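You operate a simulated robot arm through the tools that you are given. There is no shell and no other tool.

The job below is to be done with a simulated robot arm. You get a single attempt, and the scene is never put back.

JOB
Put the white block back, turn the light dial to DAY, shut the cover and switch the meter off.
Fine: the block goes on its dark pad.

The check looks at the end state, three seconds after you hand in, the way a careful person would. Anything else that was tipped, shoved, dropped, spilled or broken makes it a failure. Lids that push on must go on centred and level and be pressed home; caps that screw on are set level and turned clockwise until they are tight.

ROBOT AND FRAMES
A 6-joint arm with a two-finger gripper, fixed in place. Base frame: the origin is at the foot of the arm, x ahead of it, y to its left, z up; the work surface is at about z = 760. Lengths are in mm, angles in degrees, forces in N, time in s.
With the tool pointing down near the work surface it reaches from about 340 to 860 mm from the base axis. Its first joint turns from -166.0 to 166.0 degrees. Payload 2.45 kg.
Tool frame: the origin (TCP) lies between the finger pads and is the grasp point; the fingertips stand 20 mm ahead of it; z points along the fingers, y is the line along which they close. Largest opening 140 mm; the body of the gripper starts 168 mm behind the TCP.
Orientation is that of the tool frame in the base frame, as [roll, pitch, yaw] about the fixed x, y, z axes, in that order (R = Rz(yaw) Ry(pitch) Rx(roll)). With the fingers straight down and closing along the base's y, the tool's x points along the base's -x, its y along +y and its z along -z.

CONTROLS
- The arm moves only by the tool play_rows. Its argument "commands" is a list of rows, each a list of 7 numbers: the shift along the tool's x, y, z in mm, then the turn, a rotation vector about the tool's x, y, z in degrees, then the finger opening in mm, from 0 to 140. In form: [[tx, ty, tz, ax, ay, az, gripper], ...]. A call has 1 to 20 rows; each row shifts and turns the commanded pose from where the row before left it, along the tool's axes as they then stand. Rows are played at 5 a second. More than 50 mm and 8.6 degrees between two rows, or a gripper value outside its range, and nothing of the call is played. A pose out of reach is approached as far as the arm can. The call stops where the force on the tool passes 40 N (or 10 N more than at its start, if that is more) or the arm is blocked; 0.2 s more then pass. The fingers move at their own pace (about 45 mm/s each) and stop on an object; they squeeze with about 35 N. The grip force told is the motor's: it shows also when the fingers shut on nothing. Time passes only in rows, and 0.2 s behind the last, so rows that do not move let the fingers close. It gives the time, the measured TCP pose, the force on the tool (base axes), the opening and the grip force at its end, in the units of the frame above (readings bear some noise), with the torque about the TCP (base axes, N m) and any sound that the robot's microphone picked up.
- Cameras (640 x 400 px; columns grow to the right, rows downward): "scene" is fixed at [220.1, -648.8, 1371.9]; the picture's right is [0.73, -0.68, 0.00], its down [-0.34, -0.37, -0.86] and it looks along [0.59, 0.63, -0.50] (base axes); focal length 328 px, centre (320, 200). "wrist" rides on the gripper at [78, 11, -209] in the tool frame; the picture's right is [-0.14, 0.99, 0.00], its down [-0.92, -0.13, -0.37] and it looks along [-0.37, -0.05, 0.93] (tool axes); focal length 280 px, centre (320, 200).
- get_image(camera): a new picture of that camera. No time passes.
- move_column(by): slides the trunk up (or, below 0, down) by that many mm; the arm rides with it, the base frame stays. It gives what a move gives, with no picture.
- pixel_to_xyz(camera, pixels): for up to 12 pixels [column, row] of the newest picture of that camera ("zoom" is the newest enlarged one), the place [x, y, z] in the base frame of the surface seen there, good to about 2 mm. No time passes.
- close_up(camera, box): a new picture of the part [left, top, right, bottom] of that camera's present view, enlarged. No time passes.
- hand_in(): hands the job in; it is judged then, once.

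Leave the gripper open and the arm clear of the work at the hand-in unless told otherwise.

The tools are called after "Emit:" as name(argument=value, ...) on one line, values as JSON. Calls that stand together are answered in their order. play_rows: Moves the arm, as the interface text tells. Its arguments: {"type":"object","properties":{"commands":{"type":"array","items":{"type":"array","items":{"type":"number"}}}},"required":["commands"]} The other tools are called the same way: move_column (by) slides the trunk up or down; get_image (camera) takes a picture; pixel_to_xyz (camera, pixels) gives the place of the surface under pixels of a picture; close_up (camera, box) takes an enlarged picture of a part of a camera's view; hand_in () hands the job in.

At the start:

```text
time: 0.0
ee_pos: [634.5, -222.8, 1152.9]
ee_rot: [179.9, 0.0, -180.0]
force: [-0.2, 0.7, 0.1]
moment: [0.01, -0.01, -0.01]
opening: 139.9
finger_force: 0.1
trunk travel left (down, up): [-100.0, 130.0]
```

scene: 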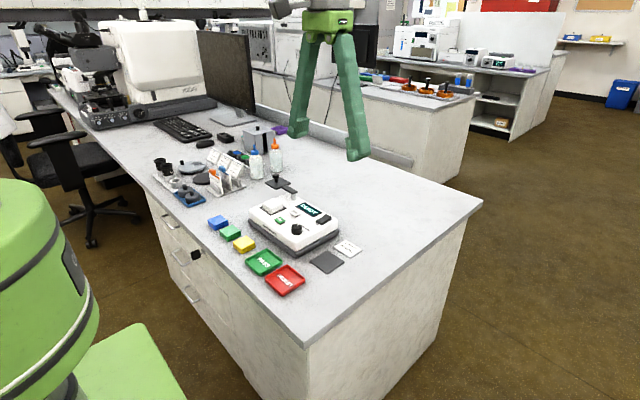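
wrist: 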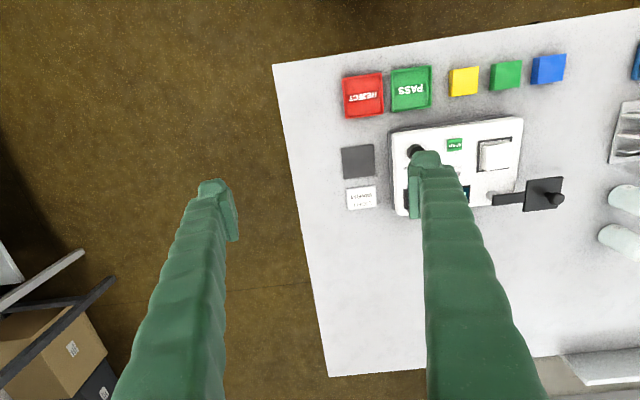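

I see a white meter with a dial, a dark pad beside it and some kind of holder. I'll enlarge the meter area in both cameras before moving.

Emit:
close_up(camera="scene", box=[230, 170, 370, 300])

Emit:
close_up(camera="wrist", box=[330, 40, 580, 230])

```text
3.08 times, centred on (300, 235) of scene
```

zoom: 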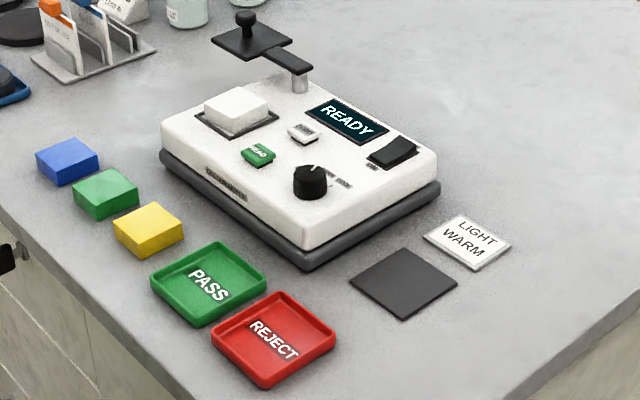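

```text
2.11 times, centred on (455, 135) of wrist
```

zoom: 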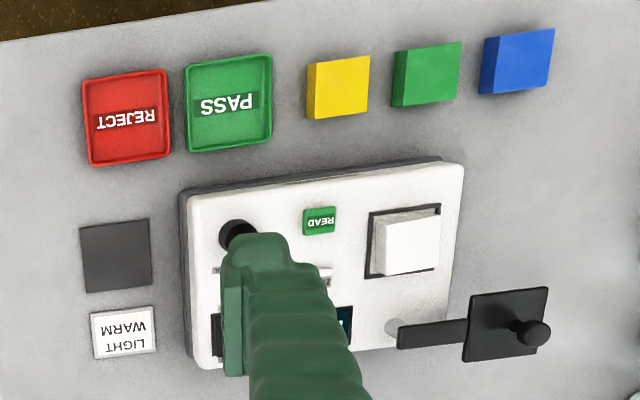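

The white block sits on the meter's window, and the cover is a black plate on a swing arm. I'll enlarge the meter further to read the dial and switch.

Emit:
close_up(camera="scene", box=[275, 195, 345, 255])

Emit:
close_up(camera="scene", box=[250, 165, 370, 280])

```text
6.67 times, centred on (310, 225) of scene
```

zoom: 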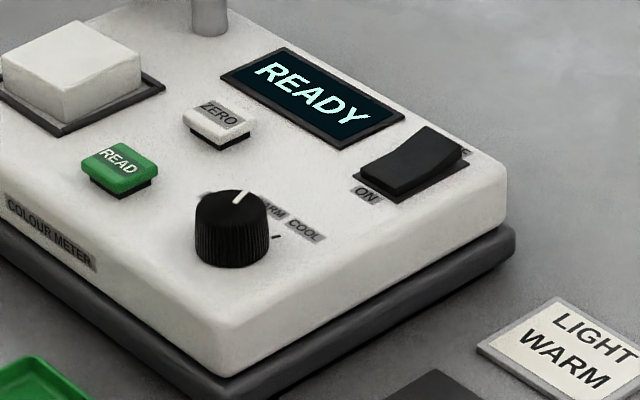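

```text
3.48 times, centred on (310, 222) of scene
```

zoom: 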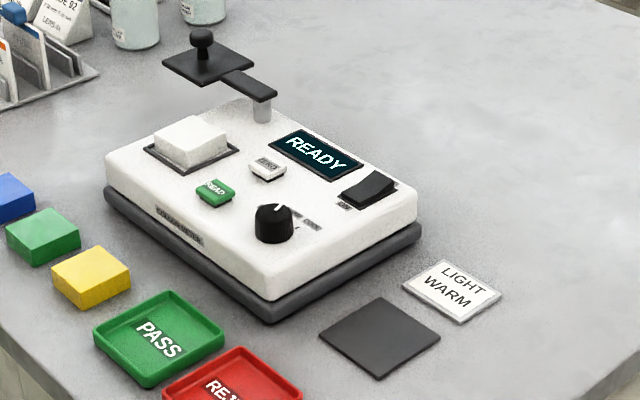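

I'll get the positions of the block, pad, cover, post, dial and rocker from this close-up.

Emit:
pixel_to_xyz(camera="zoom", pixels=[[155, 137], [191, 155], [228, 133], [190, 117], [380, 298], [440, 339], [379, 379], [320, 336], [202, 34], [262, 95], [273, 209], [262, 112]])

Emit:
pixel_to_xyz(camera="zoom", pixels=[[163, 63], [206, 85], [251, 67], [200, 47], [356, 192], [380, 180], [347, 196], [393, 183], [265, 280], [415, 200], [108, 158], [272, 240]])

```text
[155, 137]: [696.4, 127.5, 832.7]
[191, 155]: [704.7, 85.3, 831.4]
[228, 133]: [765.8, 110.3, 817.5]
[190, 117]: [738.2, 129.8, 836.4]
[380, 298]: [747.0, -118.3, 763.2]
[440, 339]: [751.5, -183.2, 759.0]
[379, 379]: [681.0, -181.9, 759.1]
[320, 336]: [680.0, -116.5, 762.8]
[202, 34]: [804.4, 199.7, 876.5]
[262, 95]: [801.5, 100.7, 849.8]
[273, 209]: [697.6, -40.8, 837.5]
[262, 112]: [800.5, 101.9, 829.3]
```

```text
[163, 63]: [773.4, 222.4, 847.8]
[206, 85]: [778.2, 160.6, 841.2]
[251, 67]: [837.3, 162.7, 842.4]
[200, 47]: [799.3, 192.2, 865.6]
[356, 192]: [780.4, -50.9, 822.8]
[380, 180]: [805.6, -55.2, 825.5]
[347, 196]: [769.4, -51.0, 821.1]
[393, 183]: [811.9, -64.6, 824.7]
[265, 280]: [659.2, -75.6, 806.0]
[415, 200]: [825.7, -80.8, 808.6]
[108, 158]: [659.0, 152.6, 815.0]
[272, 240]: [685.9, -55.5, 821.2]
```

The meter is axis-aligned, spanning roughly x 650–830 and y −80–155. The block is centred near (720, 108), the pad near (715, −150), and the cover pivot near (800, 102). I'll move to (640, 30, 1000) so the wrist camera looks at the meter from above.

Emit:
play_rows(commands=[[-0.5, 25.3, 15.3, 0, 0, 0, 140], [-0.5, 25.3, 15.3, 0, 0, 0, 140], [-0.5, 25.3, 15.3, 0, 0, 0, 140], [-0.5, 25.3, 15.3, 0, 0, 0, 140], [-0.5, 25.3, 15.3, 0, 0, 0, 140], [-0.5, 25.3, 15.3, 0, 0, 0, 140], [-0.5, 25.3, 15.3, 0, 0, 0, 140], [-0.5, 25.3, 15.3, 0, 0, 0, 140], [-0.5, 25.3, 15.3, 0, 0, 0, 140], [-0.5, 25.3, 15.3, 0, 0, 0, 140], [0, 0, 0, 0, 0, 0, 140]])

Emit:
get_image(camera="wrist")

```text
time: 2.4
ee_pos: [637.2, 29.8, 999.3]
ee_rot: [-180.0, 0.1, 179.9]
force: [0.4, -0.7, 0.1]
moment: [-0.01, 0.0, -0.01]
opening: 139.9
finger_force: 0.1
trunk travel left (down, up): [-100.0, 130.0]
```

```text
taken
```

wrist: 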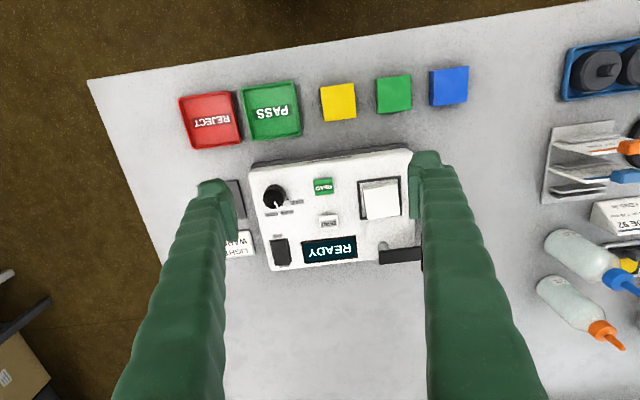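

The dial is at about (274, 196), the rocker at (280, 250), and the block at (380, 200). I'll enlarge this view.

Emit:
close_up(camera="wrist", box=[240, 165, 340, 275])

Emit:
close_up(camera="wrist", box=[240, 140, 440, 280])

Emit:
pixel_to_xyz(camera="wrist", pixels=[[362, 181], [395, 181], [400, 214], [366, 218], [380, 198], [358, 176], [368, 222], [274, 196], [320, 210], [276, 240], [282, 260], [383, 246]])

```text
3.64 times, centred on (290, 220) of wrist
```

zoom: 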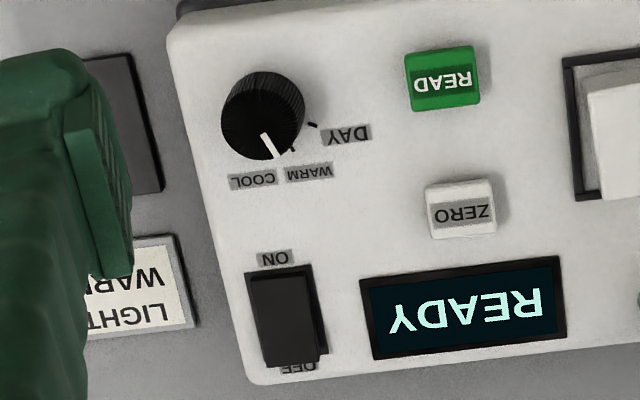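

```text
2.86 times, centred on (340, 210) of wrist
```

zoom: 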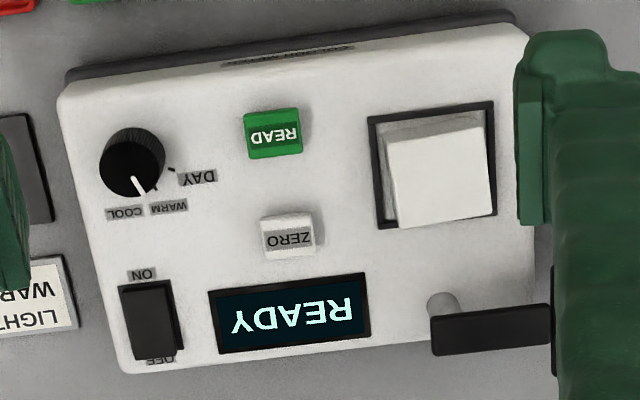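

```text
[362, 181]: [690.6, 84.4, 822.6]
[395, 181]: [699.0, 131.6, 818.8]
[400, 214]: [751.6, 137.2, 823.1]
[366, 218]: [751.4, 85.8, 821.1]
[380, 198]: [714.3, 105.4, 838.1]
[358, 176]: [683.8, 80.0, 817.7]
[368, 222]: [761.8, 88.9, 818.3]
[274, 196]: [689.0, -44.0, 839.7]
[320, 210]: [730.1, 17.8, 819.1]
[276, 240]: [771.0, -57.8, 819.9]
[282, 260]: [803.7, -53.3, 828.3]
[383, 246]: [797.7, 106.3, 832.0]
```

I'll read the block's top-face and base corners from this zoom, plus the dial ticks.

Emit:
pixel_to_xyz(camera="zoom", pixels=[[391, 158], [480, 131], [491, 210], [404, 223], [440, 180], [380, 124], [395, 215], [430, 127], [392, 190], [132, 182], [172, 170], [155, 188]])

Emit:
close_up(camera="wrist", box=[355, 165, 425, 230])

```text
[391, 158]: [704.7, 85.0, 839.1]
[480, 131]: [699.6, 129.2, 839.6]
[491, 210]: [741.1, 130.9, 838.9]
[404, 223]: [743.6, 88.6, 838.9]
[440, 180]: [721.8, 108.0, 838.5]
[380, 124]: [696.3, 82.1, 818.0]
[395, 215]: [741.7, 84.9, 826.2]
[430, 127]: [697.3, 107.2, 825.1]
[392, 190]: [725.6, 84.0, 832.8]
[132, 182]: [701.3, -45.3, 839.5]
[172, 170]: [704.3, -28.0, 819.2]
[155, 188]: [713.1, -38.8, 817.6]
```

```text
6.15 times, centred on (390, 198) of wrist
```

zoom: 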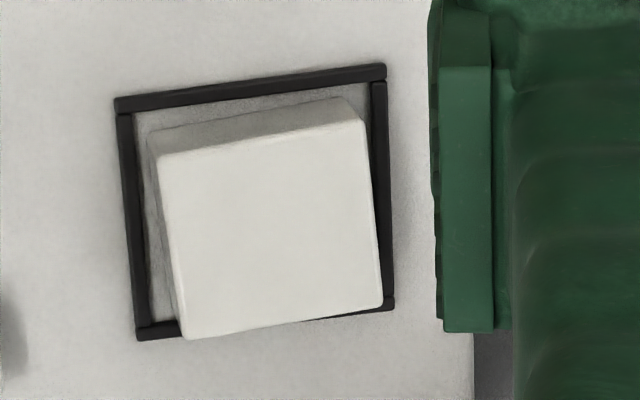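

The block spans about x 697–744 and y 84–131, top at z 839, turned about 3° counter-clockwise. It stands inside a low rim whose top is near z 822. I'll go above it, at z 900, with the opening at 85 and yaw turned 3°.

Emit:
play_rows(commands=[[-16.7, 15.6, 19.9, 0, 0, 0, 85], [-16.7, 15.6, 19.9, 0, 0, 0, 85], [-16.7, 15.6, 19.9, 0, 0, 0, 85], [-16.7, 15.6, 19.9, 0, 0, 0, 85], [-16.7, 15.6, 19.9, 0, 0, 0, 85], [0, 0, 0, 0, 0, -3, 85], [0, 0, 0, 0, 0, 0, 85]])

Emit:
get_image(camera="wrist")

```text
time: 4.0
ee_pos: [722.3, 108.3, 901.5]
ee_rot: [-180.0, -0.1, -177.0]
force: [-1.1, -0.9, 0.4]
moment: [0.0, -0.05, 0.04]
opening: 85.1
finger_force: 0.1
trunk travel left (down, up): [-100.0, 130.0]
```

```text
taken
```

wrist: 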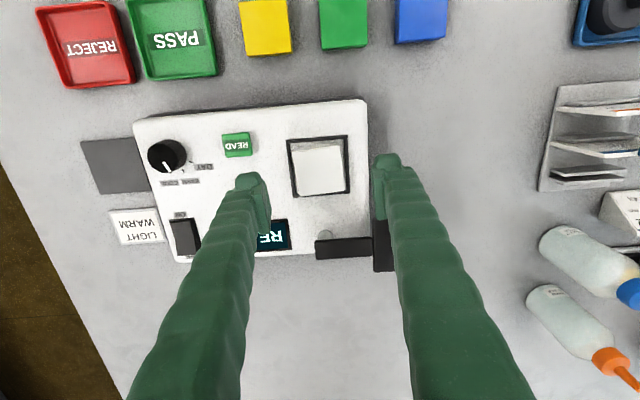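

The TCP is above the block. I'll recheck the block and dial in close-ups before I go down.

Emit:
close_up(camera="wrist", box=[140, 130, 230, 200])

Emit:
close_up(camera="wrist", box=[235, 120, 405, 270])

Emit:
pixel_to_xyz(camera="wrist", pixels=[[297, 152], [338, 147], [345, 186], [303, 192], [320, 170], [168, 156], [82, 142], [137, 138], [155, 188], [98, 194], [115, 165]])

```text
5.71 times, centred on (185, 165) of wrist
```

zoom: 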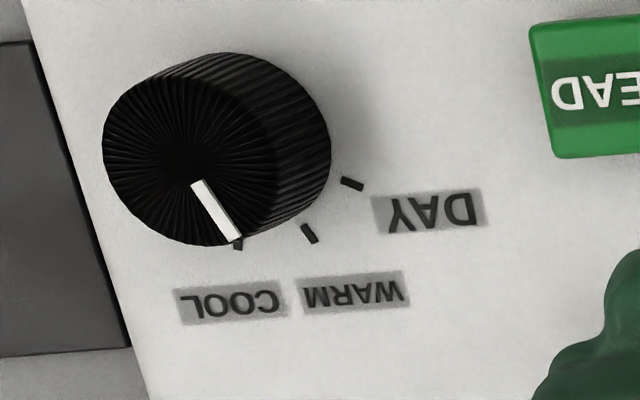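

```text
2.67 times, centred on (320, 195) of wrist
```

zoom: 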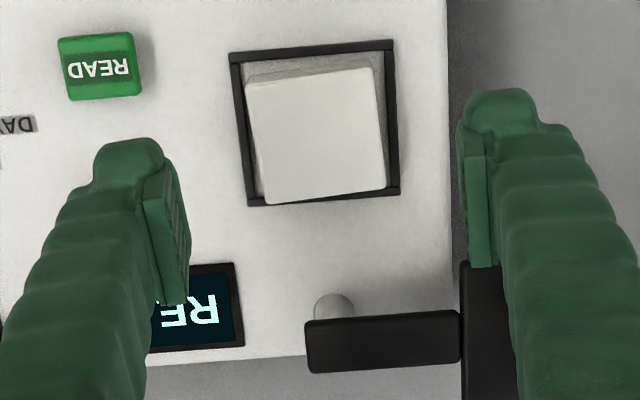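

```text
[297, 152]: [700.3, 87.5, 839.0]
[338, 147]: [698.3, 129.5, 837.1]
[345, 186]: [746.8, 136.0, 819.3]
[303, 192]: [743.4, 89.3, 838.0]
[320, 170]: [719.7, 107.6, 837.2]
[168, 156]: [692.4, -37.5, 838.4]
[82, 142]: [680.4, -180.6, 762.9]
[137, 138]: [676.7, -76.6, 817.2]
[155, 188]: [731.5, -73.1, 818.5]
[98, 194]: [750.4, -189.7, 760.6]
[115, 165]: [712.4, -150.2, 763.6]
```

The block is centred at (720.5, 108) and the fingers straddle it. I'll go down to TCP z ≈ 845 in small steps, with the tips at about 825, just over the rim.

Emit:
play_rows(commands=[[2, 0, 14, 0, 0, 0, 85], [0, 0, 14, 0, 0, 0, 85], [0, 0, 14, 0, 0, 0, 85], [0, 0, 13, 0, 0, 0, 85], [0, 0, 0, 0, 0, 0, 85]])

Emit:
get_image(camera="wrist")

Emit:
close_up(camera="scene", box=[250, 165, 350, 255])

```text
time: 5.2
ee_pos: [720.6, 108.9, 846.1]
ee_rot: [179.9, 0.0, -176.9]
force: [1.1, 0.1, -1.0]
moment: [0.01, 0.0, -0.01]
opening: 84.9
finger_force: 0.0
trunk travel left (down, up): [-100.0, 130.0]
```

```text
taken
```

wrist: 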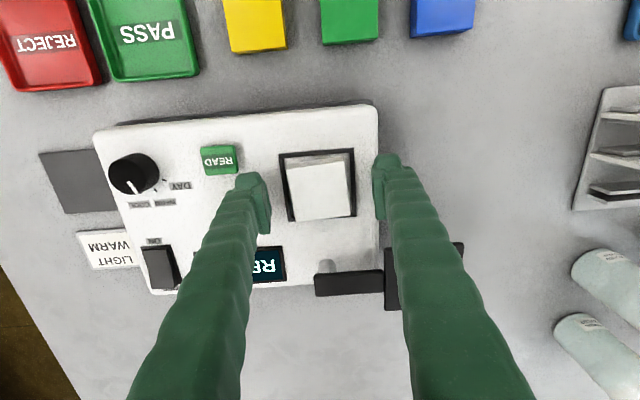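

```text
4.44 times, centred on (300, 210) of scene
```

zoom: 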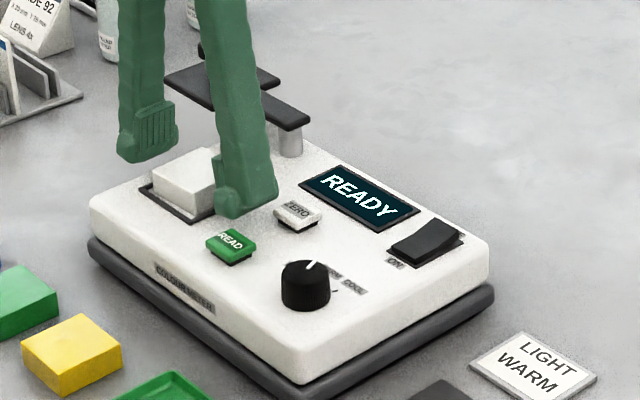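

The fingers straddle the block clear of the meter top. Closing on it now.

Emit:
play_rows(commands=[[0, 0, 0, 0, 0, 0, 60], [0, 0, 0, 0, 0, 0, 50], [0, 0, 0, 0, 0, 0, 35], [0, 0, 0, 0, 0, 0, 30], [0, 0, 0, 0, 0, 0, 30], [0, 0, 0, 0, 0, 0, 30]])

```text
time: 6.6
ee_pos: [720.6, 107.8, 844.9]
ee_rot: [179.9, 0.0, -177.0]
force: [0.1, -0.5, 0.0]
moment: [-0.01, 0.0, -0.01]
opening: 46.8
finger_force: 34.8
trunk travel left (down, up): [-100.0, 130.0]
```

The block is gripped: opening 46.8, force 35. I'll lift it straight up 60 mm and look.

Emit:
play_rows(commands=[[0, 0, -10, 0, 0, 0, 30], [0, 0, -15, 0, 0, 0, 30], [0, 0, -20, 0, 0, 0, 30], [0, 0, -20, 0, 0, 0, 30], [0, 0, 0, 0, 0, 3, 30], [0, 0, 0, 0, 0, 0, 30]])

Emit:
close_up(camera="scene", box=[230, 130, 370, 280])

```text
time: 8.0
ee_pos: [720.1, 107.5, 909.5]
ee_rot: [180.0, -0.1, 179.9]
force: [-0.2, 0.7, -1.6]
moment: [-0.01, 0.0, 0.0]
opening: 47.1
finger_force: 34.8
trunk travel left (down, up): [-100.0, 130.0]
```

```text
2.67 times, centred on (300, 205) of scene
```

zoom: 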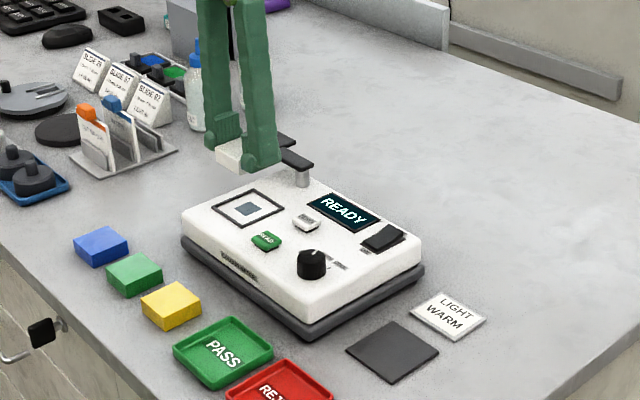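

The block is held, and the window below it is bare. I'll carry it at z 910 over to the pad at about (715, −150).

Emit:
play_rows(commands=[[0.5, -15, 0, 0, 0, 0, 30], [0.5, -25, 0, 0, 0, 0, 30], [0.5, -28, 0, 0, 0, 0, 30], [0.5, -28, 0, 0, 0, 0, 30], [0.5, -28, 0, 0, 0, 0, 30], [0.5, -28, 0, 0, 0, 0, 30], [0.5, -28, 0, 0, 0, 0, 30], [0.5, -28, 0, 0, 0, 0, 30], [0.5, -28, 0, 0, 0, 0, 30], [0.5, -21.5, 0, 0, 0, 0, 30], [0, 0, 0, 0, 0, 0, 30], [0, 0, 0, 0, 0, 0, 30]])

Emit:
get_image(camera="wrist")

Emit:
close_up(camera="scene", box=[280, 190, 380, 290])

```text
time: 10.6
ee_pos: [714.8, -149.3, 908.5]
ee_rot: [-180.0, 0.0, -180.0]
force: [-0.6, -1.0, -1.0]
moment: [-0.01, -0.03, 0.0]
opening: 46.7
finger_force: 35.0
trunk travel left (down, up): [-100.0, 130.0]
```

```text
taken
```

wrist: 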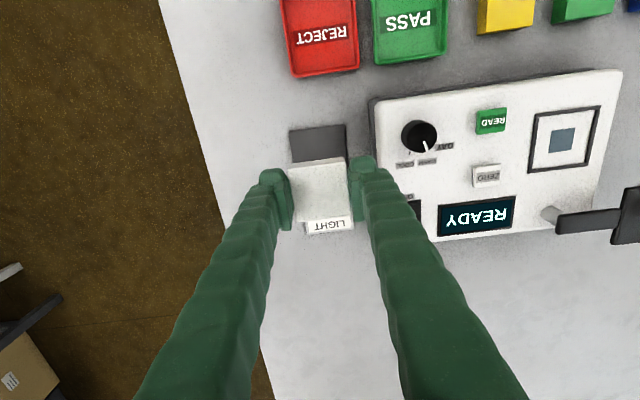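

```text
4.00 times, centred on (330, 240) of scene
```

zoom: 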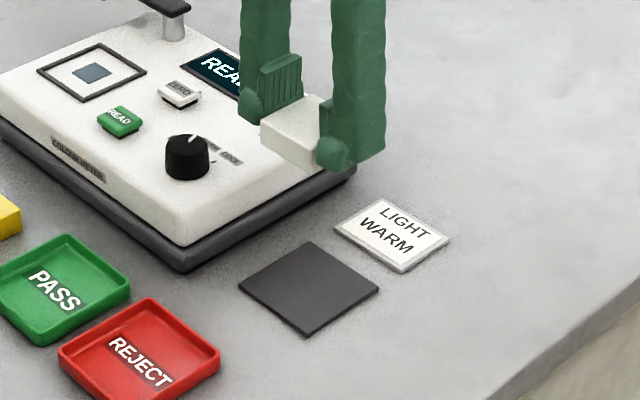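

Measuring the pad's corners and the meter's foot edge (zoom pixels) for precise placement and finger clearance.

Emit:
pixel_to_xyz(camera="zoom", pixels=[[310, 243], [377, 291], [306, 335], [240, 286], [308, 289], [186, 270], [350, 172], [270, 222], [343, 226], [400, 272], [290, 228], [322, 302]])

Emit:
pixel_to_xyz(camera="wrist", pixels=[[290, 131], [345, 125], [292, 160], [348, 155], [320, 145], [370, 100], [376, 160], [296, 172], [340, 165], [347, 208], [300, 215], [320, 190]])

```text
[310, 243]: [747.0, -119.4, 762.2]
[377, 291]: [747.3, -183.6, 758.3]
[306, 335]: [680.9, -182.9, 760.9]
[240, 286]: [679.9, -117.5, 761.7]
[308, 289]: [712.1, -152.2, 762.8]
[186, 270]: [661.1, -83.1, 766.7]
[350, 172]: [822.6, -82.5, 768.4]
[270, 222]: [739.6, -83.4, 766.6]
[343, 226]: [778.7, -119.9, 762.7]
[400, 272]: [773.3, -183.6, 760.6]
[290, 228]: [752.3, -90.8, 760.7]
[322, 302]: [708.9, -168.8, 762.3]
```

```text
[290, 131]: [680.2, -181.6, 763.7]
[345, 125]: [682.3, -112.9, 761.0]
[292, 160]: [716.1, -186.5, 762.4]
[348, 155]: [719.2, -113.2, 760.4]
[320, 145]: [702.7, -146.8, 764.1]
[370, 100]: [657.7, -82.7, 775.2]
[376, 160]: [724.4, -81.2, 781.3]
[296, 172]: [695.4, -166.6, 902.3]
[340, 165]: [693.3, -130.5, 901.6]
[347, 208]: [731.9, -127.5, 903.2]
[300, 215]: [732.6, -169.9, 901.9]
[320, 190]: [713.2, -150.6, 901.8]
```

The pad is centred at (714, −150.5) with its top near z 762, axis-aligned, and the meter edge is at y ≈ −82. I'll lower 112 mm, leaving about 7 mm to go.

Emit:
play_rows(commands=[[0.5, -1, 20, 0, 0, 0, 30], [0, 0, 25, 0, 0, 0, 30], [0, 0, 25, 0, 0, 0, 30], [0, 0, 22, 0, 0, 0, 30], [0, 0, 12, 0, 0, 0, 30], [0, 0, 8, 0, 0, 0, 30], [0, 0, 0, 0, 0, 0, 30]])

Emit:
close_up(camera="scene", box=[290, 210, 380, 290])

```text
time: 12.2
ee_pos: [714.8, -150.8, 798.1]
ee_rot: [180.0, 0.0, -180.0]
force: [0.0, 0.2, -0.4]
moment: [0.02, 0.04, -0.01]
opening: 46.8
finger_force: 35.2
trunk travel left (down, up): [-100.0, 130.0]
```

```text
5.00 times, centred on (335, 250) of scene
```

zoom: 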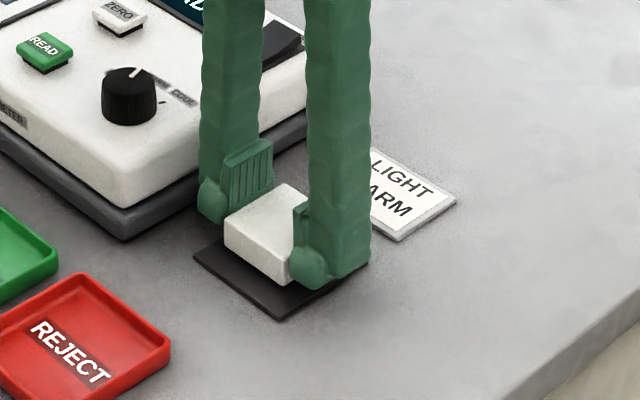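

The block is just over the pad. I'll lower in small steps until it touches.

Emit:
play_rows(commands=[[0, 0, 2, 0, 0, 0, 30], [0, 0, 2, 0, 0, 0, 30], [0, 0, 1.5, 0, 0, 0, 30], [0, 0, 1, 0, 0, 0, 30], [0, 0, 0, 0, 0, 0, 30]])

```text
time: 13.4
ee_pos: [714.3, -152.0, 792.0]
ee_rot: [-180.0, 0.0, 180.0]
force: [0.3, -0.3, -1.3]
moment: [-0.02, 0.01, -0.01]
opening: 46.8
finger_force: 34.7
trunk travel left (down, up): [-100.0, 130.0]
```

Emit:
play_rows(commands=[[0, 0.5, 1, 0, 0, 0, 30], [0, 0, 0.5, 0, 0, 0, 30], [0, 0, 0, 0, 0, 0, 30]])

```text
time: 14.2
ee_pos: [715.8, -150.7, 791.5]
ee_rot: [179.9, 0.1, 180.0]
force: [-2.7, 0.4, 10.4]
moment: [0.04, 0.21, -0.01]
opening: 46.8
finger_force: 34.9
trunk travel left (down, up): [-100.0, 130.0]
```

The force jumped to about 10 N upward, so the block is on the pad. I'll open just to 60 so the finger stays clear of the meter, then rise.

Emit:
play_rows(commands=[[0, 0, -0.5, 0, 0, 0, 30], [0, 0, 0, 0, 0, 0, 50], [0, 0, 0, 0, 0, 0, 60], [0, 0, 0, 0, 0, 0, 60], [0, 0, -10, 0, 0, 0, 60], [0, 0, -20, 0, 0, 0, 60], [0, 0, -30, 0, 0, 0, 60], [0, 0, -30, 0, 0, 0, 60], [0, 0, -30, 0, 0, 0, 60], [0, 0, 0, 0, 0, 0, 60]])

Emit:
close_up(camera="scene", box=[290, 210, 380, 290])

Emit:
get_image(camera="wrist")

```text
time: 16.4
ee_pos: [716.3, -148.3, 910.1]
ee_rot: [-180.0, 0.0, -180.0]
force: [0.1, 0.7, -0.9]
moment: [0.03, -0.02, -0.02]
opening: 60.0
finger_force: 0.0
trunk travel left (down, up): [-100.0, 130.0]
```

```text
5.00 times, centred on (335, 250) of scene
```

zoom: 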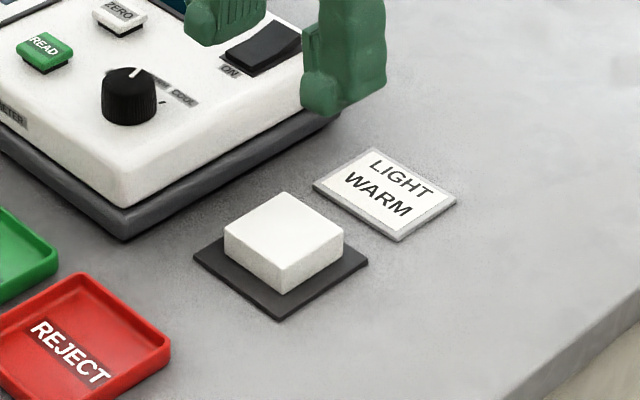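

```text
taken
```

wrist: 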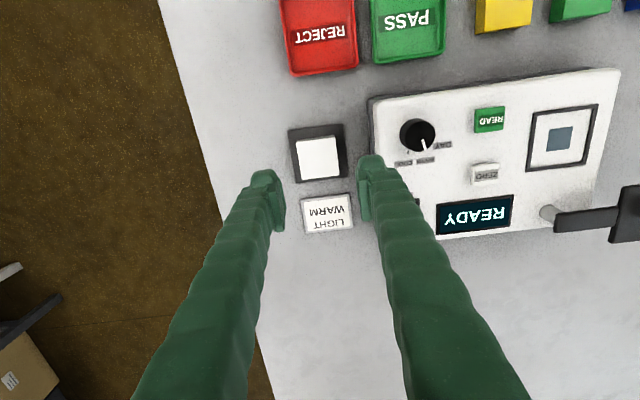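

The block sits centred on its pad. Next is the dial. I'll place the wrist camera straight above it, with the TCP at about (771, −51, 950), to avoid parallax between the pointer and ticks.

Emit:
play_rows(commands=[[0, 0, -20, 0, 0, 0, 60], [-11, 19.5, -20, 0, 0, 0, 100], [-11, 19.5, 0, 0, 0, 0, 100], [-11, 19.5, 0, 0, 0, 0, 100], [-11, 19.5, 0, 0, 0, 0, 100], [-11, 19.5, 0, 0, 0, 0, 100], [0, 0, 0, 0, 0, 0, 100]])

Emit:
get_image(camera="wrist")

```text
time: 18.0
ee_pos: [770.4, -52.9, 951.0]
ee_rot: [-180.0, 0.1, 180.0]
force: [-0.8, 0.2, 0.6]
moment: [-0.01, 0.02, -0.01]
opening: 99.8
finger_force: 0.2
trunk travel left (down, up): [-100.0, 130.0]
```

```text
taken
```

wrist: 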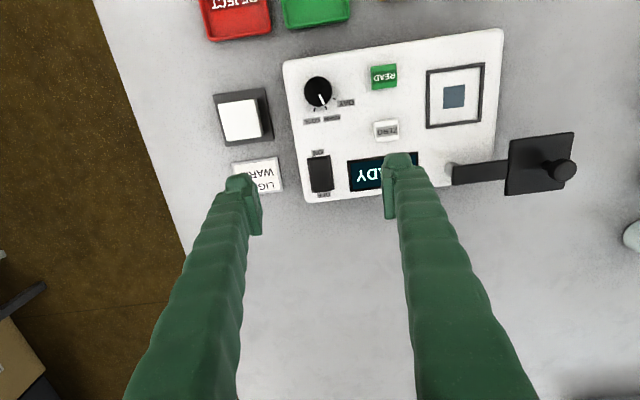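

The dial is at (318, 92) and seen straight down. I'll enlarge it.

Emit:
close_up(camera="wrist", box=[415, 100, 595, 210])

Emit:
close_up(camera="wrist", box=[290, 65, 360, 130])

```text
3.56 times, centred on (505, 155) of wrist
```

zoom: 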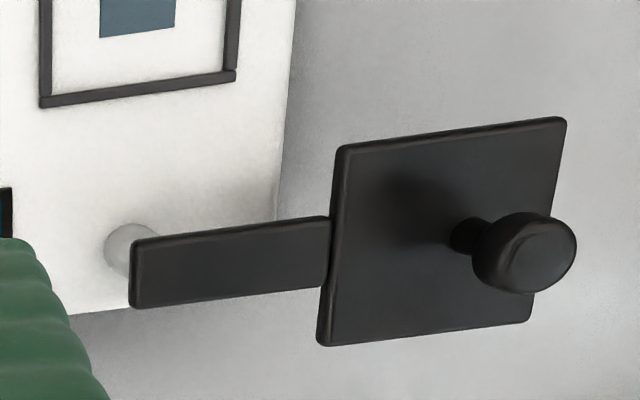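

```text
6.15 times, centred on (325, 98) of wrist
```

zoom: 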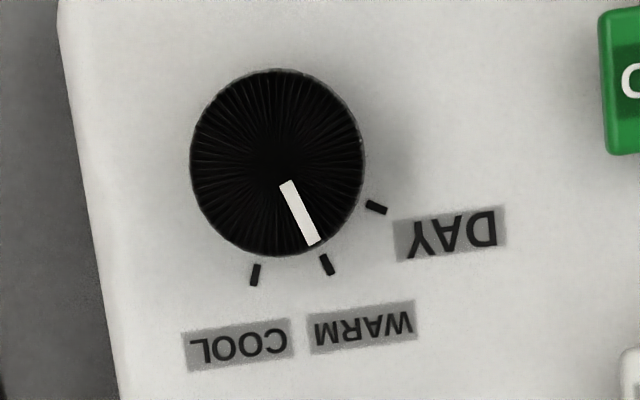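

The pointer is on WARM, and DAY is the tick to its right (counter-clockwise from above). I'll measure the dial edges, pointer and ticks.

Emit:
pixel_to_xyz(camera="zoom", pixels=[[277, 163], [289, 185], [314, 242], [197, 163], [357, 165], [275, 78], [277, 248], [376, 208], [326, 264], [255, 274], [366, 203], [386, 212]])

Emit:
pixel_to_xyz(camera="wrist", pixels=[[320, 158], [320, 175], [320, 190], [310, 175], [330, 175], [455, 184], [480, 172], [510, 145], [572, 136], [565, 188], [562, 170], [540, 140]])

```text
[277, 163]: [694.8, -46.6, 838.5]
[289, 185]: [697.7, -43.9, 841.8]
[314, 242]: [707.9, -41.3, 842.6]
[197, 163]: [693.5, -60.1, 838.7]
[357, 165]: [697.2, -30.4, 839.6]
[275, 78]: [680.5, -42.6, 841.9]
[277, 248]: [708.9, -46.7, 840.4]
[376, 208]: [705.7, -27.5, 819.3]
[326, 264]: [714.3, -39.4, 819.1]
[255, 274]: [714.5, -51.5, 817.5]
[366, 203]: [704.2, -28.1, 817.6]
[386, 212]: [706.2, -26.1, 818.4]
```

```text
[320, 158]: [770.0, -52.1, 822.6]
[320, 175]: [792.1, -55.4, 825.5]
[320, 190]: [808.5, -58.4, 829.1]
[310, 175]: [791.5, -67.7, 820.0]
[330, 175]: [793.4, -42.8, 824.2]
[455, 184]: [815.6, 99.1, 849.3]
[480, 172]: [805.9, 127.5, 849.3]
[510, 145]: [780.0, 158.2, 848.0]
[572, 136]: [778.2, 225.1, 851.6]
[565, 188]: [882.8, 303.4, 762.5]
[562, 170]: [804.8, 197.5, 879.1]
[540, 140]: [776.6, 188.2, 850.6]
```

The dial centre is about (695, −45.3), 30 mm across, top z 840. DAY is about 40° counter-clockwise from WARM. I'll move over the dial at z 890 with the opening at 60.

Emit:
play_rows(commands=[[19, 2, 0, 0, 0, 0, 60], [19, 2, 15, 0, 0, 0, 60], [19, 2, 23, 0, 0, 0, 60], [18.4, 1.6, 23, 0, 0, 0, 60], [0, 0, 0, 0, 0, 0, 60], [0, 0, 0, 0, 0, 0, 60]])

Emit:
get_image(camera="wrist")

```text
time: 19.4
ee_pos: [694.8, -46.0, 887.0]
ee_rot: [-179.9, -0.1, -180.0]
force: [0.4, -0.6, -0.7]
moment: [-0.01, 0.05, -0.01]
opening: 60.1
finger_force: 0.1
trunk travel left (down, up): [-100.0, 130.0]
```

```text
taken
```

wrist: 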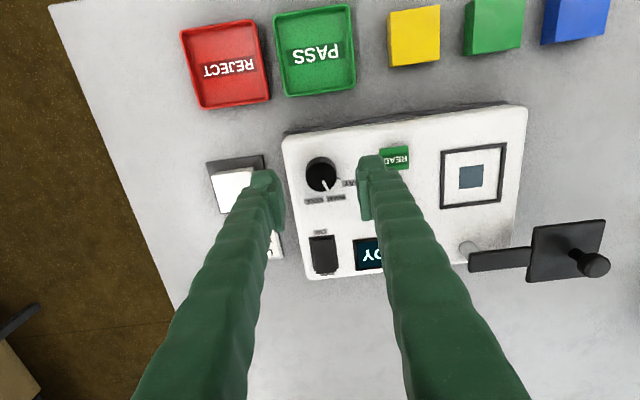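

The finger at (370, 165) looks close to the READ button, so I'll measure that gap before going down.

Emit:
pixel_to_xyz(camera="wrist", pixels=[[383, 150], [405, 150], [395, 165], [321, 174], [306, 174], [336, 174], [370, 165], [365, 215], [280, 215]])

```text
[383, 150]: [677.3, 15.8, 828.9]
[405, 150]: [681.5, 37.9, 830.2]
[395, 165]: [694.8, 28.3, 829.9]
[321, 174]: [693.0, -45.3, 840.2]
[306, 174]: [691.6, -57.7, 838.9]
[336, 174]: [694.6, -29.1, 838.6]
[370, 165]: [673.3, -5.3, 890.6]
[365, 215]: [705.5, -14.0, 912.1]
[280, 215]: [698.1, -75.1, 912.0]
```

READ's near edge is at y ≈ 14 and the finger's outer side at about y −5 or less with a 50 opening, so it's clear. I'll go down to z 843 and grip the dial.

Emit:
play_rows(commands=[[0, 0, 12, 0, 0, 0, 50], [0, 0.5, 12, 0, 0, 0, 50], [0, 0, 12, 0, 0, 0, 50], [0, 0, 8, 0, 0, 0, 50], [0, 0, 0, 0, 0, 0, 50]])

Emit:
close_up(camera="scene", box=[260, 180, 350, 260])

```text
time: 20.6
ee_pos: [695.6, -45.1, 844.1]
ee_rot: [180.0, 0.1, -179.9]
force: [0.4, 0.2, 0.3]
moment: [-0.02, 0.01, 0.06]
opening: 49.6
finger_force: 0.0
trunk travel left (down, up): [-100.0, 130.0]
```

```text
5.00 times, centred on (305, 220) of scene
```

zoom: 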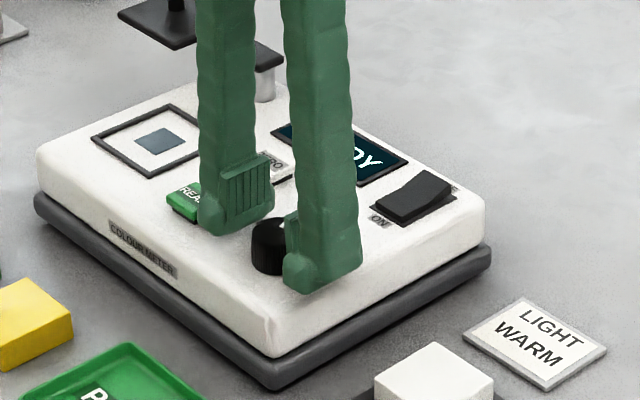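

The fingers straddle the dial. I'll close on it now.

Emit:
play_rows(commands=[[0, 0, 0, 0, 0, 0, 38], [0, 0, 0, 0, 0, 0, 30], [0, 0, 0, 0, 0, 0, 20], [0, 0, 0, 0, 0, 0, 20], [0, 0, 0, 0, 0, 0, 20]])

```text
time: 21.8
ee_pos: [694.2, -45.6, 844.4]
ee_rot: [180.0, 0.1, 180.0]
force: [-0.3, -0.5, -1.1]
moment: [0.0, -0.03, 0.02]
opening: 28.8
finger_force: 44.9
trunk travel left (down, up): [-100.0, 130.0]
```

The dial is gripped at opening 28.8. I'll turn counter-clockwise from above (negative about tool z), starting with 24°, and check the torque.

Emit:
play_rows(commands=[[0, 0, 0, 0, 0, -6, 20], [0, 0, 0, 0, 0, -6, 20], [0, 0, 0, 0, 0, -6, 20], [0, 0, 0, 0, 0, -6, 20], [0, 0, 0, 0, 0, 0, 20]])

Emit:
close_up(camera="wrist", box=[270, 130, 370, 230])

```text
time: 23.0
ee_pos: [694.9, -44.4, 844.5]
ee_rot: [180.0, -0.2, -156.0]
force: [0.0, 1.6, -10.4]
moment: [0.03, -0.02, 0.02]
opening: 29.4
finger_force: 45.0
trunk travel left (down, up): [-100.0, 130.0]
```

```text
4.00 times, centred on (320, 180) of wrist
```

zoom: 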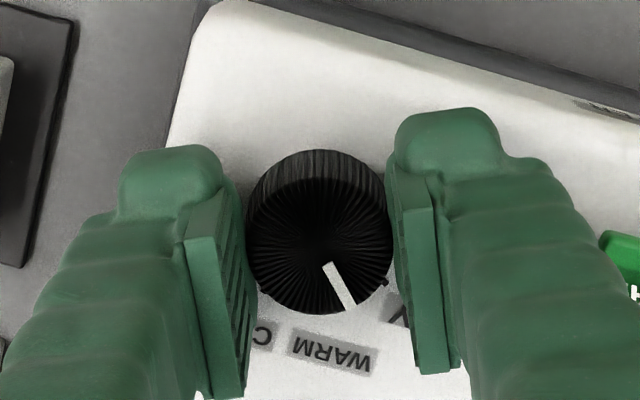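

The dial turns with the fingers. Another 16° should reach DAY.

Emit:
play_rows(commands=[[0, 0, 0, 0, 0, -6, 20], [0, 0, 0, 0, 0, -5, 20], [0, 0, 0, 0, 0, -5, 20], [0, 0, 0, 0, 0, 0, 20], [0, 0, 0, 0, 0, 0, 20]])

Emit:
close_up(camera="wrist", box=[270, 130, 370, 230])

```text
time: 24.2
ee_pos: [695.7, -44.6, 845.4]
ee_rot: [-180.0, 0.0, -140.0]
force: [0.4, -2.6, -9.7]
moment: [-0.03, 0.06, 0.01]
opening: 29.1
finger_force: 45.0
trunk travel left (down, up): [-100.0, 130.0]
```

```text
4.00 times, centred on (320, 180) of wrist
```

zoom: 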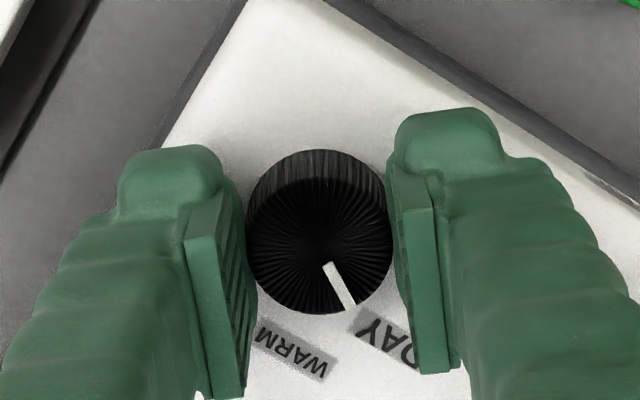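

The pointer now aims toward DAY. I'll release, rise, turn the wrist back to its first yaw, and look from straight above.

Emit:
play_rows(commands=[[0, 0, 0, 0, 0, 0, 35], [0, 0, 0, 0, 0, 0, 50], [0, 0, 0, 0, 0, 0, 50], [0, 0, -15, 0, 0, 0, 50], [0, 0, -25, 0, 0, 0, 50], [0, 0, -25, 0, 0, 8, 50], [0, 0, -25, 0, 0, 8, 50], [0, 0, -15, 0, 0, 8, 80], [0, 0, 0, 0, 0, 8, 100], [0, 0, 0, 0, 0, 8, 100], [0, 0, 0, 0, 0, 0, 100]])

Emit:
play_rows(commands=[[-19, -1.5, 0, 0, 0, 0, 100], [-19, -1.5, 0, 0, 0, 0, 100], [-19, -1.5, 0, 0, 0, 0, 100], [-19, -1.5, 0, 0, 0, 0, 100], [0, 0, 0, 0, 0, 0, 100]])

Emit:
get_image(camera="wrist")

```text
time: 26.6
ee_pos: [694.3, -44.7, 951.7]
ee_rot: [-180.0, 0.0, 180.0]
force: [0.8, -0.1, 0.4]
moment: [0.01, -0.01, 0.0]
opening: 100.0
finger_force: 0.1
trunk travel left (down, up): [-100.0, 130.0]
```

```text
time: 27.8
ee_pos: [770.1, -52.3, 951.1]
ee_rot: [-180.0, 0.0, -179.9]
force: [0.1, 0.4, -0.5]
moment: [0.0, 0.02, 0.0]
opening: 100.0
finger_force: 0.1
trunk travel left (down, up): [-100.0, 130.0]
```

```text
taken
```

wrist: 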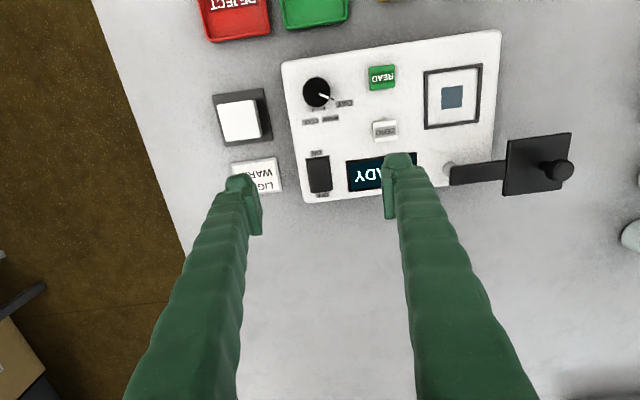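

Emit:
close_up(camera="wrist", box=[290, 65, 360, 130])

```text
6.15 times, centred on (325, 98) of wrist
```

zoom: 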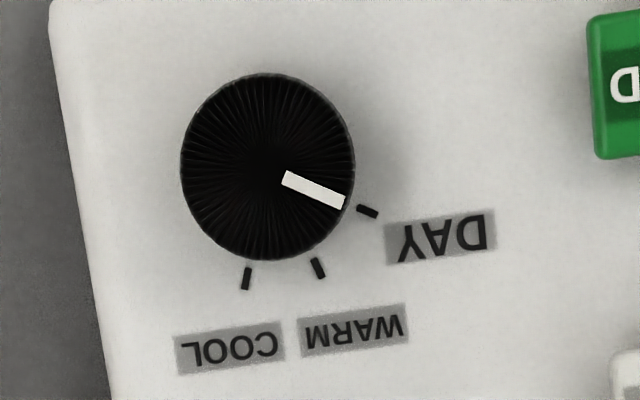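

The pointer lies in line with the DAY tick. Next is the cover: I'll measure the window rim, pivot post, plate and knob from this view.

Emit:
close_up(camera="wrist", box=[410, 55, 600, 205])

Emit:
close_up(camera="scene", box=[250, 165, 310, 215])

```text
2.67 times, centred on (505, 130) of wrist
```

zoom: 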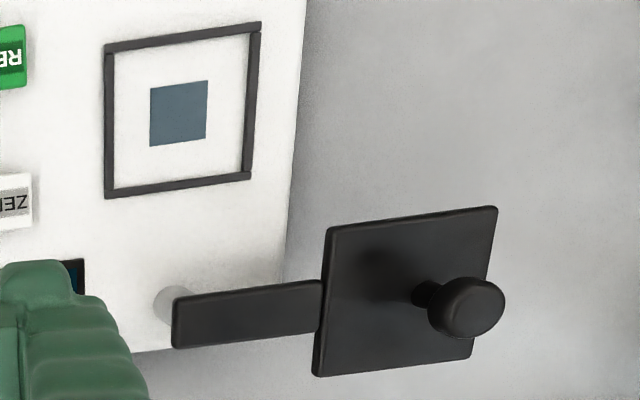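

```text
8.00 times, centred on (280, 190) of scene
```

zoom: 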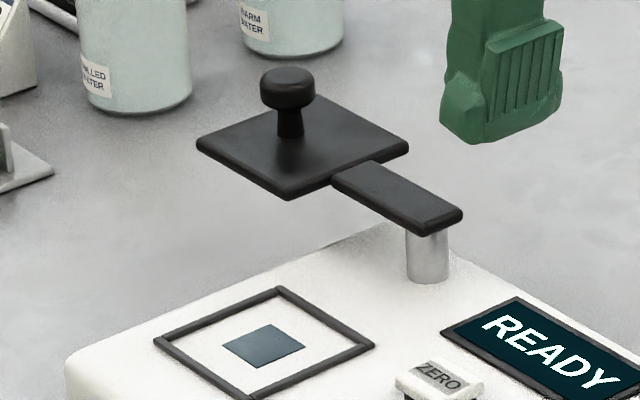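

Now positions from the scene zoom: knob, plate corners, arm, post, rim.

Emit:
pixel_to_xyz(camera="zoom", pixels=[[199, 145], [288, 190], [406, 146], [288, 78], [288, 98], [262, 90], [313, 88], [335, 175], [430, 225], [460, 210], [367, 164], [427, 255]])

Emit:
pixel_to_xyz(camera="zoom", pixels=[[155, 342], [277, 288], [373, 346], [252, 398], [264, 346], [290, 125], [248, 168], [388, 203], [408, 250], [446, 250], [290, 193]])

Emit:
close_up(camera="wrist", box=[410, 55, 600, 205])

Emit:
pixel_to_xyz(camera="zoom", pixels=[[107, 47], [258, 26], [249, 177], [108, 193], [178, 113], [330, 230], [494, 210], [468, 355], [316, 374], [468, 308], [176, 345], [178, 300]])

```text
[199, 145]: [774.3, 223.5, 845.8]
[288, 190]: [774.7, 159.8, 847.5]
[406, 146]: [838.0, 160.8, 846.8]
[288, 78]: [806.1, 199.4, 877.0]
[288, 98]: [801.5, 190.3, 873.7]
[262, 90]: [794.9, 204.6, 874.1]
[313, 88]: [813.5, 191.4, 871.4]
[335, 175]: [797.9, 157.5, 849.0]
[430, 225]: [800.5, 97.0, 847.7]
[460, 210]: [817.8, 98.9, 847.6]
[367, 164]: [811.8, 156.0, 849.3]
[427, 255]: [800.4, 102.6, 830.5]
```

```text
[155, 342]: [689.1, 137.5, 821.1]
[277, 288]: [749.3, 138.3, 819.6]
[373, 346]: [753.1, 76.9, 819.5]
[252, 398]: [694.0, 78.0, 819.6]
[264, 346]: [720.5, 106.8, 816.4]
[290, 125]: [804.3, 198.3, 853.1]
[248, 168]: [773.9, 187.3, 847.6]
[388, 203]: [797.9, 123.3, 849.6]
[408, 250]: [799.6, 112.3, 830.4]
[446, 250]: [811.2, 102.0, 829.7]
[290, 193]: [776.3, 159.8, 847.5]
```

```text
2.67 times, centred on (505, 130) of wrist
```

zoom: 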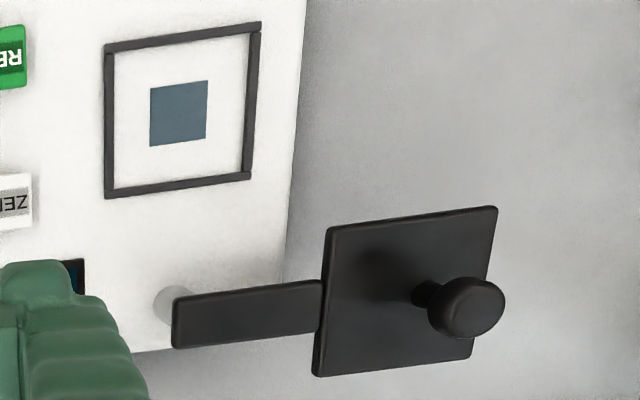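

```text
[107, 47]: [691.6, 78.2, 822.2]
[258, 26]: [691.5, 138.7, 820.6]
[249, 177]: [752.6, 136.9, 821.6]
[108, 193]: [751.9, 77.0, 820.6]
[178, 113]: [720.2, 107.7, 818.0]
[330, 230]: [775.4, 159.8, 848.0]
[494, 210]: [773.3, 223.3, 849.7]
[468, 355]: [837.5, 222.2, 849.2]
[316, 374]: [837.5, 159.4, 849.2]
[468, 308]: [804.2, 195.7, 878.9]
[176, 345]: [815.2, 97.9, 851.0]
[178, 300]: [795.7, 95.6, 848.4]
```

The pivot is near (806, 107.5) and the window centre near (720.5, 107.7), so the cover shuts with a 90° counter-clockwise swing. The meter looks a few pixels off from the previous picture, so I'll retake the first scene crop and compare.

Emit:
close_up(camera="scene", box=[250, 165, 370, 280])

Emit:
pixel_to_xyz(camera="zoom", pixels=[[273, 209], [262, 112], [265, 280], [415, 200], [108, 158], [163, 63], [206, 85]])

```text
3.48 times, centred on (310, 222) of scene
```

zoom: 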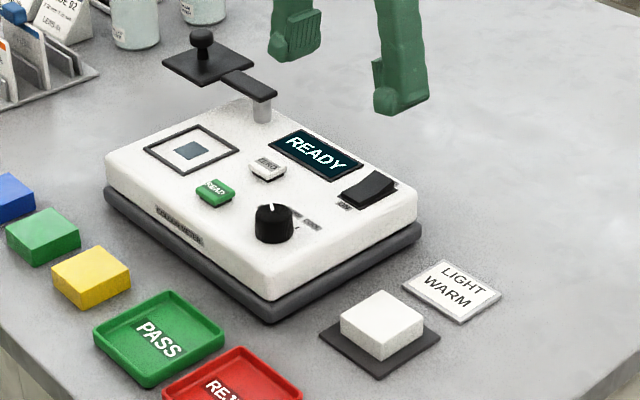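

```text
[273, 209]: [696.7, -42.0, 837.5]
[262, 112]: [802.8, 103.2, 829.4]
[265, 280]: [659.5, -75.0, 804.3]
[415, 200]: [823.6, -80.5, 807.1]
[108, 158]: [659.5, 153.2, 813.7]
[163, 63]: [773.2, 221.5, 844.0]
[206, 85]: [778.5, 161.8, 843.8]
```

The scene-camera coordinates match the first ones, so the meter hasn't moved. Before I approach the cover knob, I'll locate the bottles and other tall items near it.

Emit:
get_image(camera="scene")

Emit:
pixel_to_xyz(camera="scene", pixels=[[257, 165], [275, 158], [275, 142], [254, 150], [240, 160], [225, 183], [255, 140], [283, 130], [280, 128], [265, 130]])

```text
taken
```

scene: 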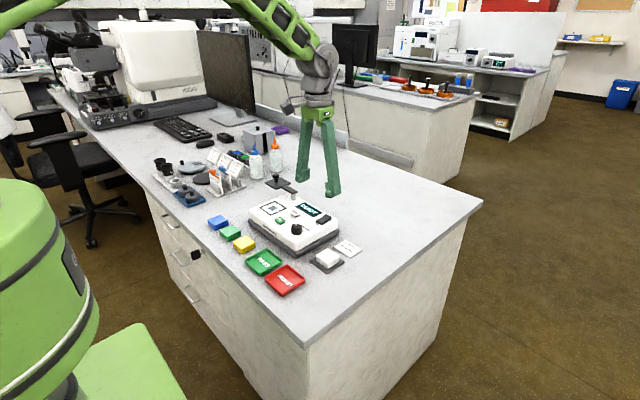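

```text
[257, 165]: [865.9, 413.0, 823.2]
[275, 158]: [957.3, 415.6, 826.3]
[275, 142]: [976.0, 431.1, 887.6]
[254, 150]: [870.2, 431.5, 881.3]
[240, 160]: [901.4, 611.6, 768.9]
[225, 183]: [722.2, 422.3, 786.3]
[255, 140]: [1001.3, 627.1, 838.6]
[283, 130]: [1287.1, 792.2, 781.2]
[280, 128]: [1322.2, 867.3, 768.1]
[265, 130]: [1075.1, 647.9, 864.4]
```

Nothing tall is near the cover. I'll move above the knob at about (806, 198, 951), then turn the wrist 90° so the fingers close along the swing direction.

Emit:
play_rows(commands=[[-3.6, 25, 0, 0, 0, 0, 70], [-3.6, 25, 0, 0, 0, 0, 70], [-3.6, 25, 0, 0, 0, 0, 70], [-3.6, 25, 0, 0, 0, 0, 70], [-3.6, 25, 0, 0, 0, 0, 70], [-3.6, 25, 0, 0, 0, 0, 70], [-3.6, 25, 0, 0, 0, 0, 70], [-3.6, 25, 0, 0, 0, 0, 70], [-3.6, 25, 0, 0, 0, 0, 70], [-3.6, 25, 0, 0, 0, 0, 70], [0, 0, 0, 0, 0, 0, 70]])

Emit:
play_rows(commands=[[0, 0, 0, 0, 0, 8, 60], [0, 0, 0, 0, 0, 8, 60], [0, 0, 0, 0, 0, 8, 60], [0, 0, 0, 0, 0, 8, 60], [0, 0, 0, 0, 0, 8, 60], [0, 0, 0, 0, 0, 8, 60], [0, 0, 0, 0, 0, 8, 60], [0, 0, 0, 0, 0, 8, 60], [0, 0, 0, 0, 0, 8, 60], [0, 0, 0, 0, 0, 8, 60], [0, 0, 0, 0, 0, 8, 60], [0, 0, 0, 0, 0, 2, 60], [0, 0, 0, 0, 0, 0, 60]])

Emit:
get_image(camera="wrist")

```text
time: 30.2
ee_pos: [805.7, 200.1, 950.3]
ee_rot: [-180.0, 0.0, 180.0]
force: [0.1, 0.8, -0.5]
moment: [0.04, -0.01, -0.01]
opening: 70.2
finger_force: 0.1
trunk travel left (down, up): [-100.0, 130.0]
```

```text
time: 33.0
ee_pos: [808.0, 199.1, 952.3]
ee_rot: [-180.0, -0.1, 89.9]
force: [-0.2, 0.2, 0.5]
moment: [-0.01, 0.02, 0.0]
opening: 60.0
finger_force: 0.1
trunk travel left (down, up): [-100.0, 130.0]
```

```text
taken
```

wrist: 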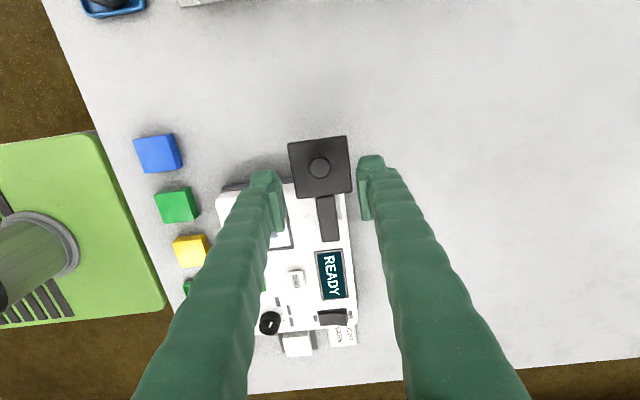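

The knob shows at (319, 167) between the fingers. I'll enlarge it and measure.

Emit:
close_up(camera="wrist", box=[280, 125, 370, 245])

Emit:
pixel_to_xyz(camera="wrist", pixels=[[319, 167], [311, 167], [328, 167], [319, 159], [319, 176], [290, 145], [345, 138], [350, 190], [298, 197], [318, 200], [336, 198], [330, 238]])

```text
3.33 times, centred on (325, 185) of wrist
```

zoom: 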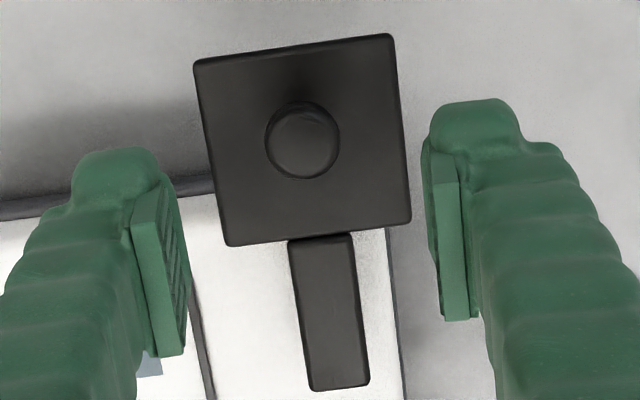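

```text
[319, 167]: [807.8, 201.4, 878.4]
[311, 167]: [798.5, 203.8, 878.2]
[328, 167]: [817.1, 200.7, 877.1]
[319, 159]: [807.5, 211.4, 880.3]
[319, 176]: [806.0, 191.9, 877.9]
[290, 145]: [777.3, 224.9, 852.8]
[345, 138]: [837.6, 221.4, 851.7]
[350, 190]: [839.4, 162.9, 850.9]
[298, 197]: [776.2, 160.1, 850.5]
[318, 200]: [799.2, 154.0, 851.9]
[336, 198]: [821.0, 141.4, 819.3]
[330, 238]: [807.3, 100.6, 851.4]
```

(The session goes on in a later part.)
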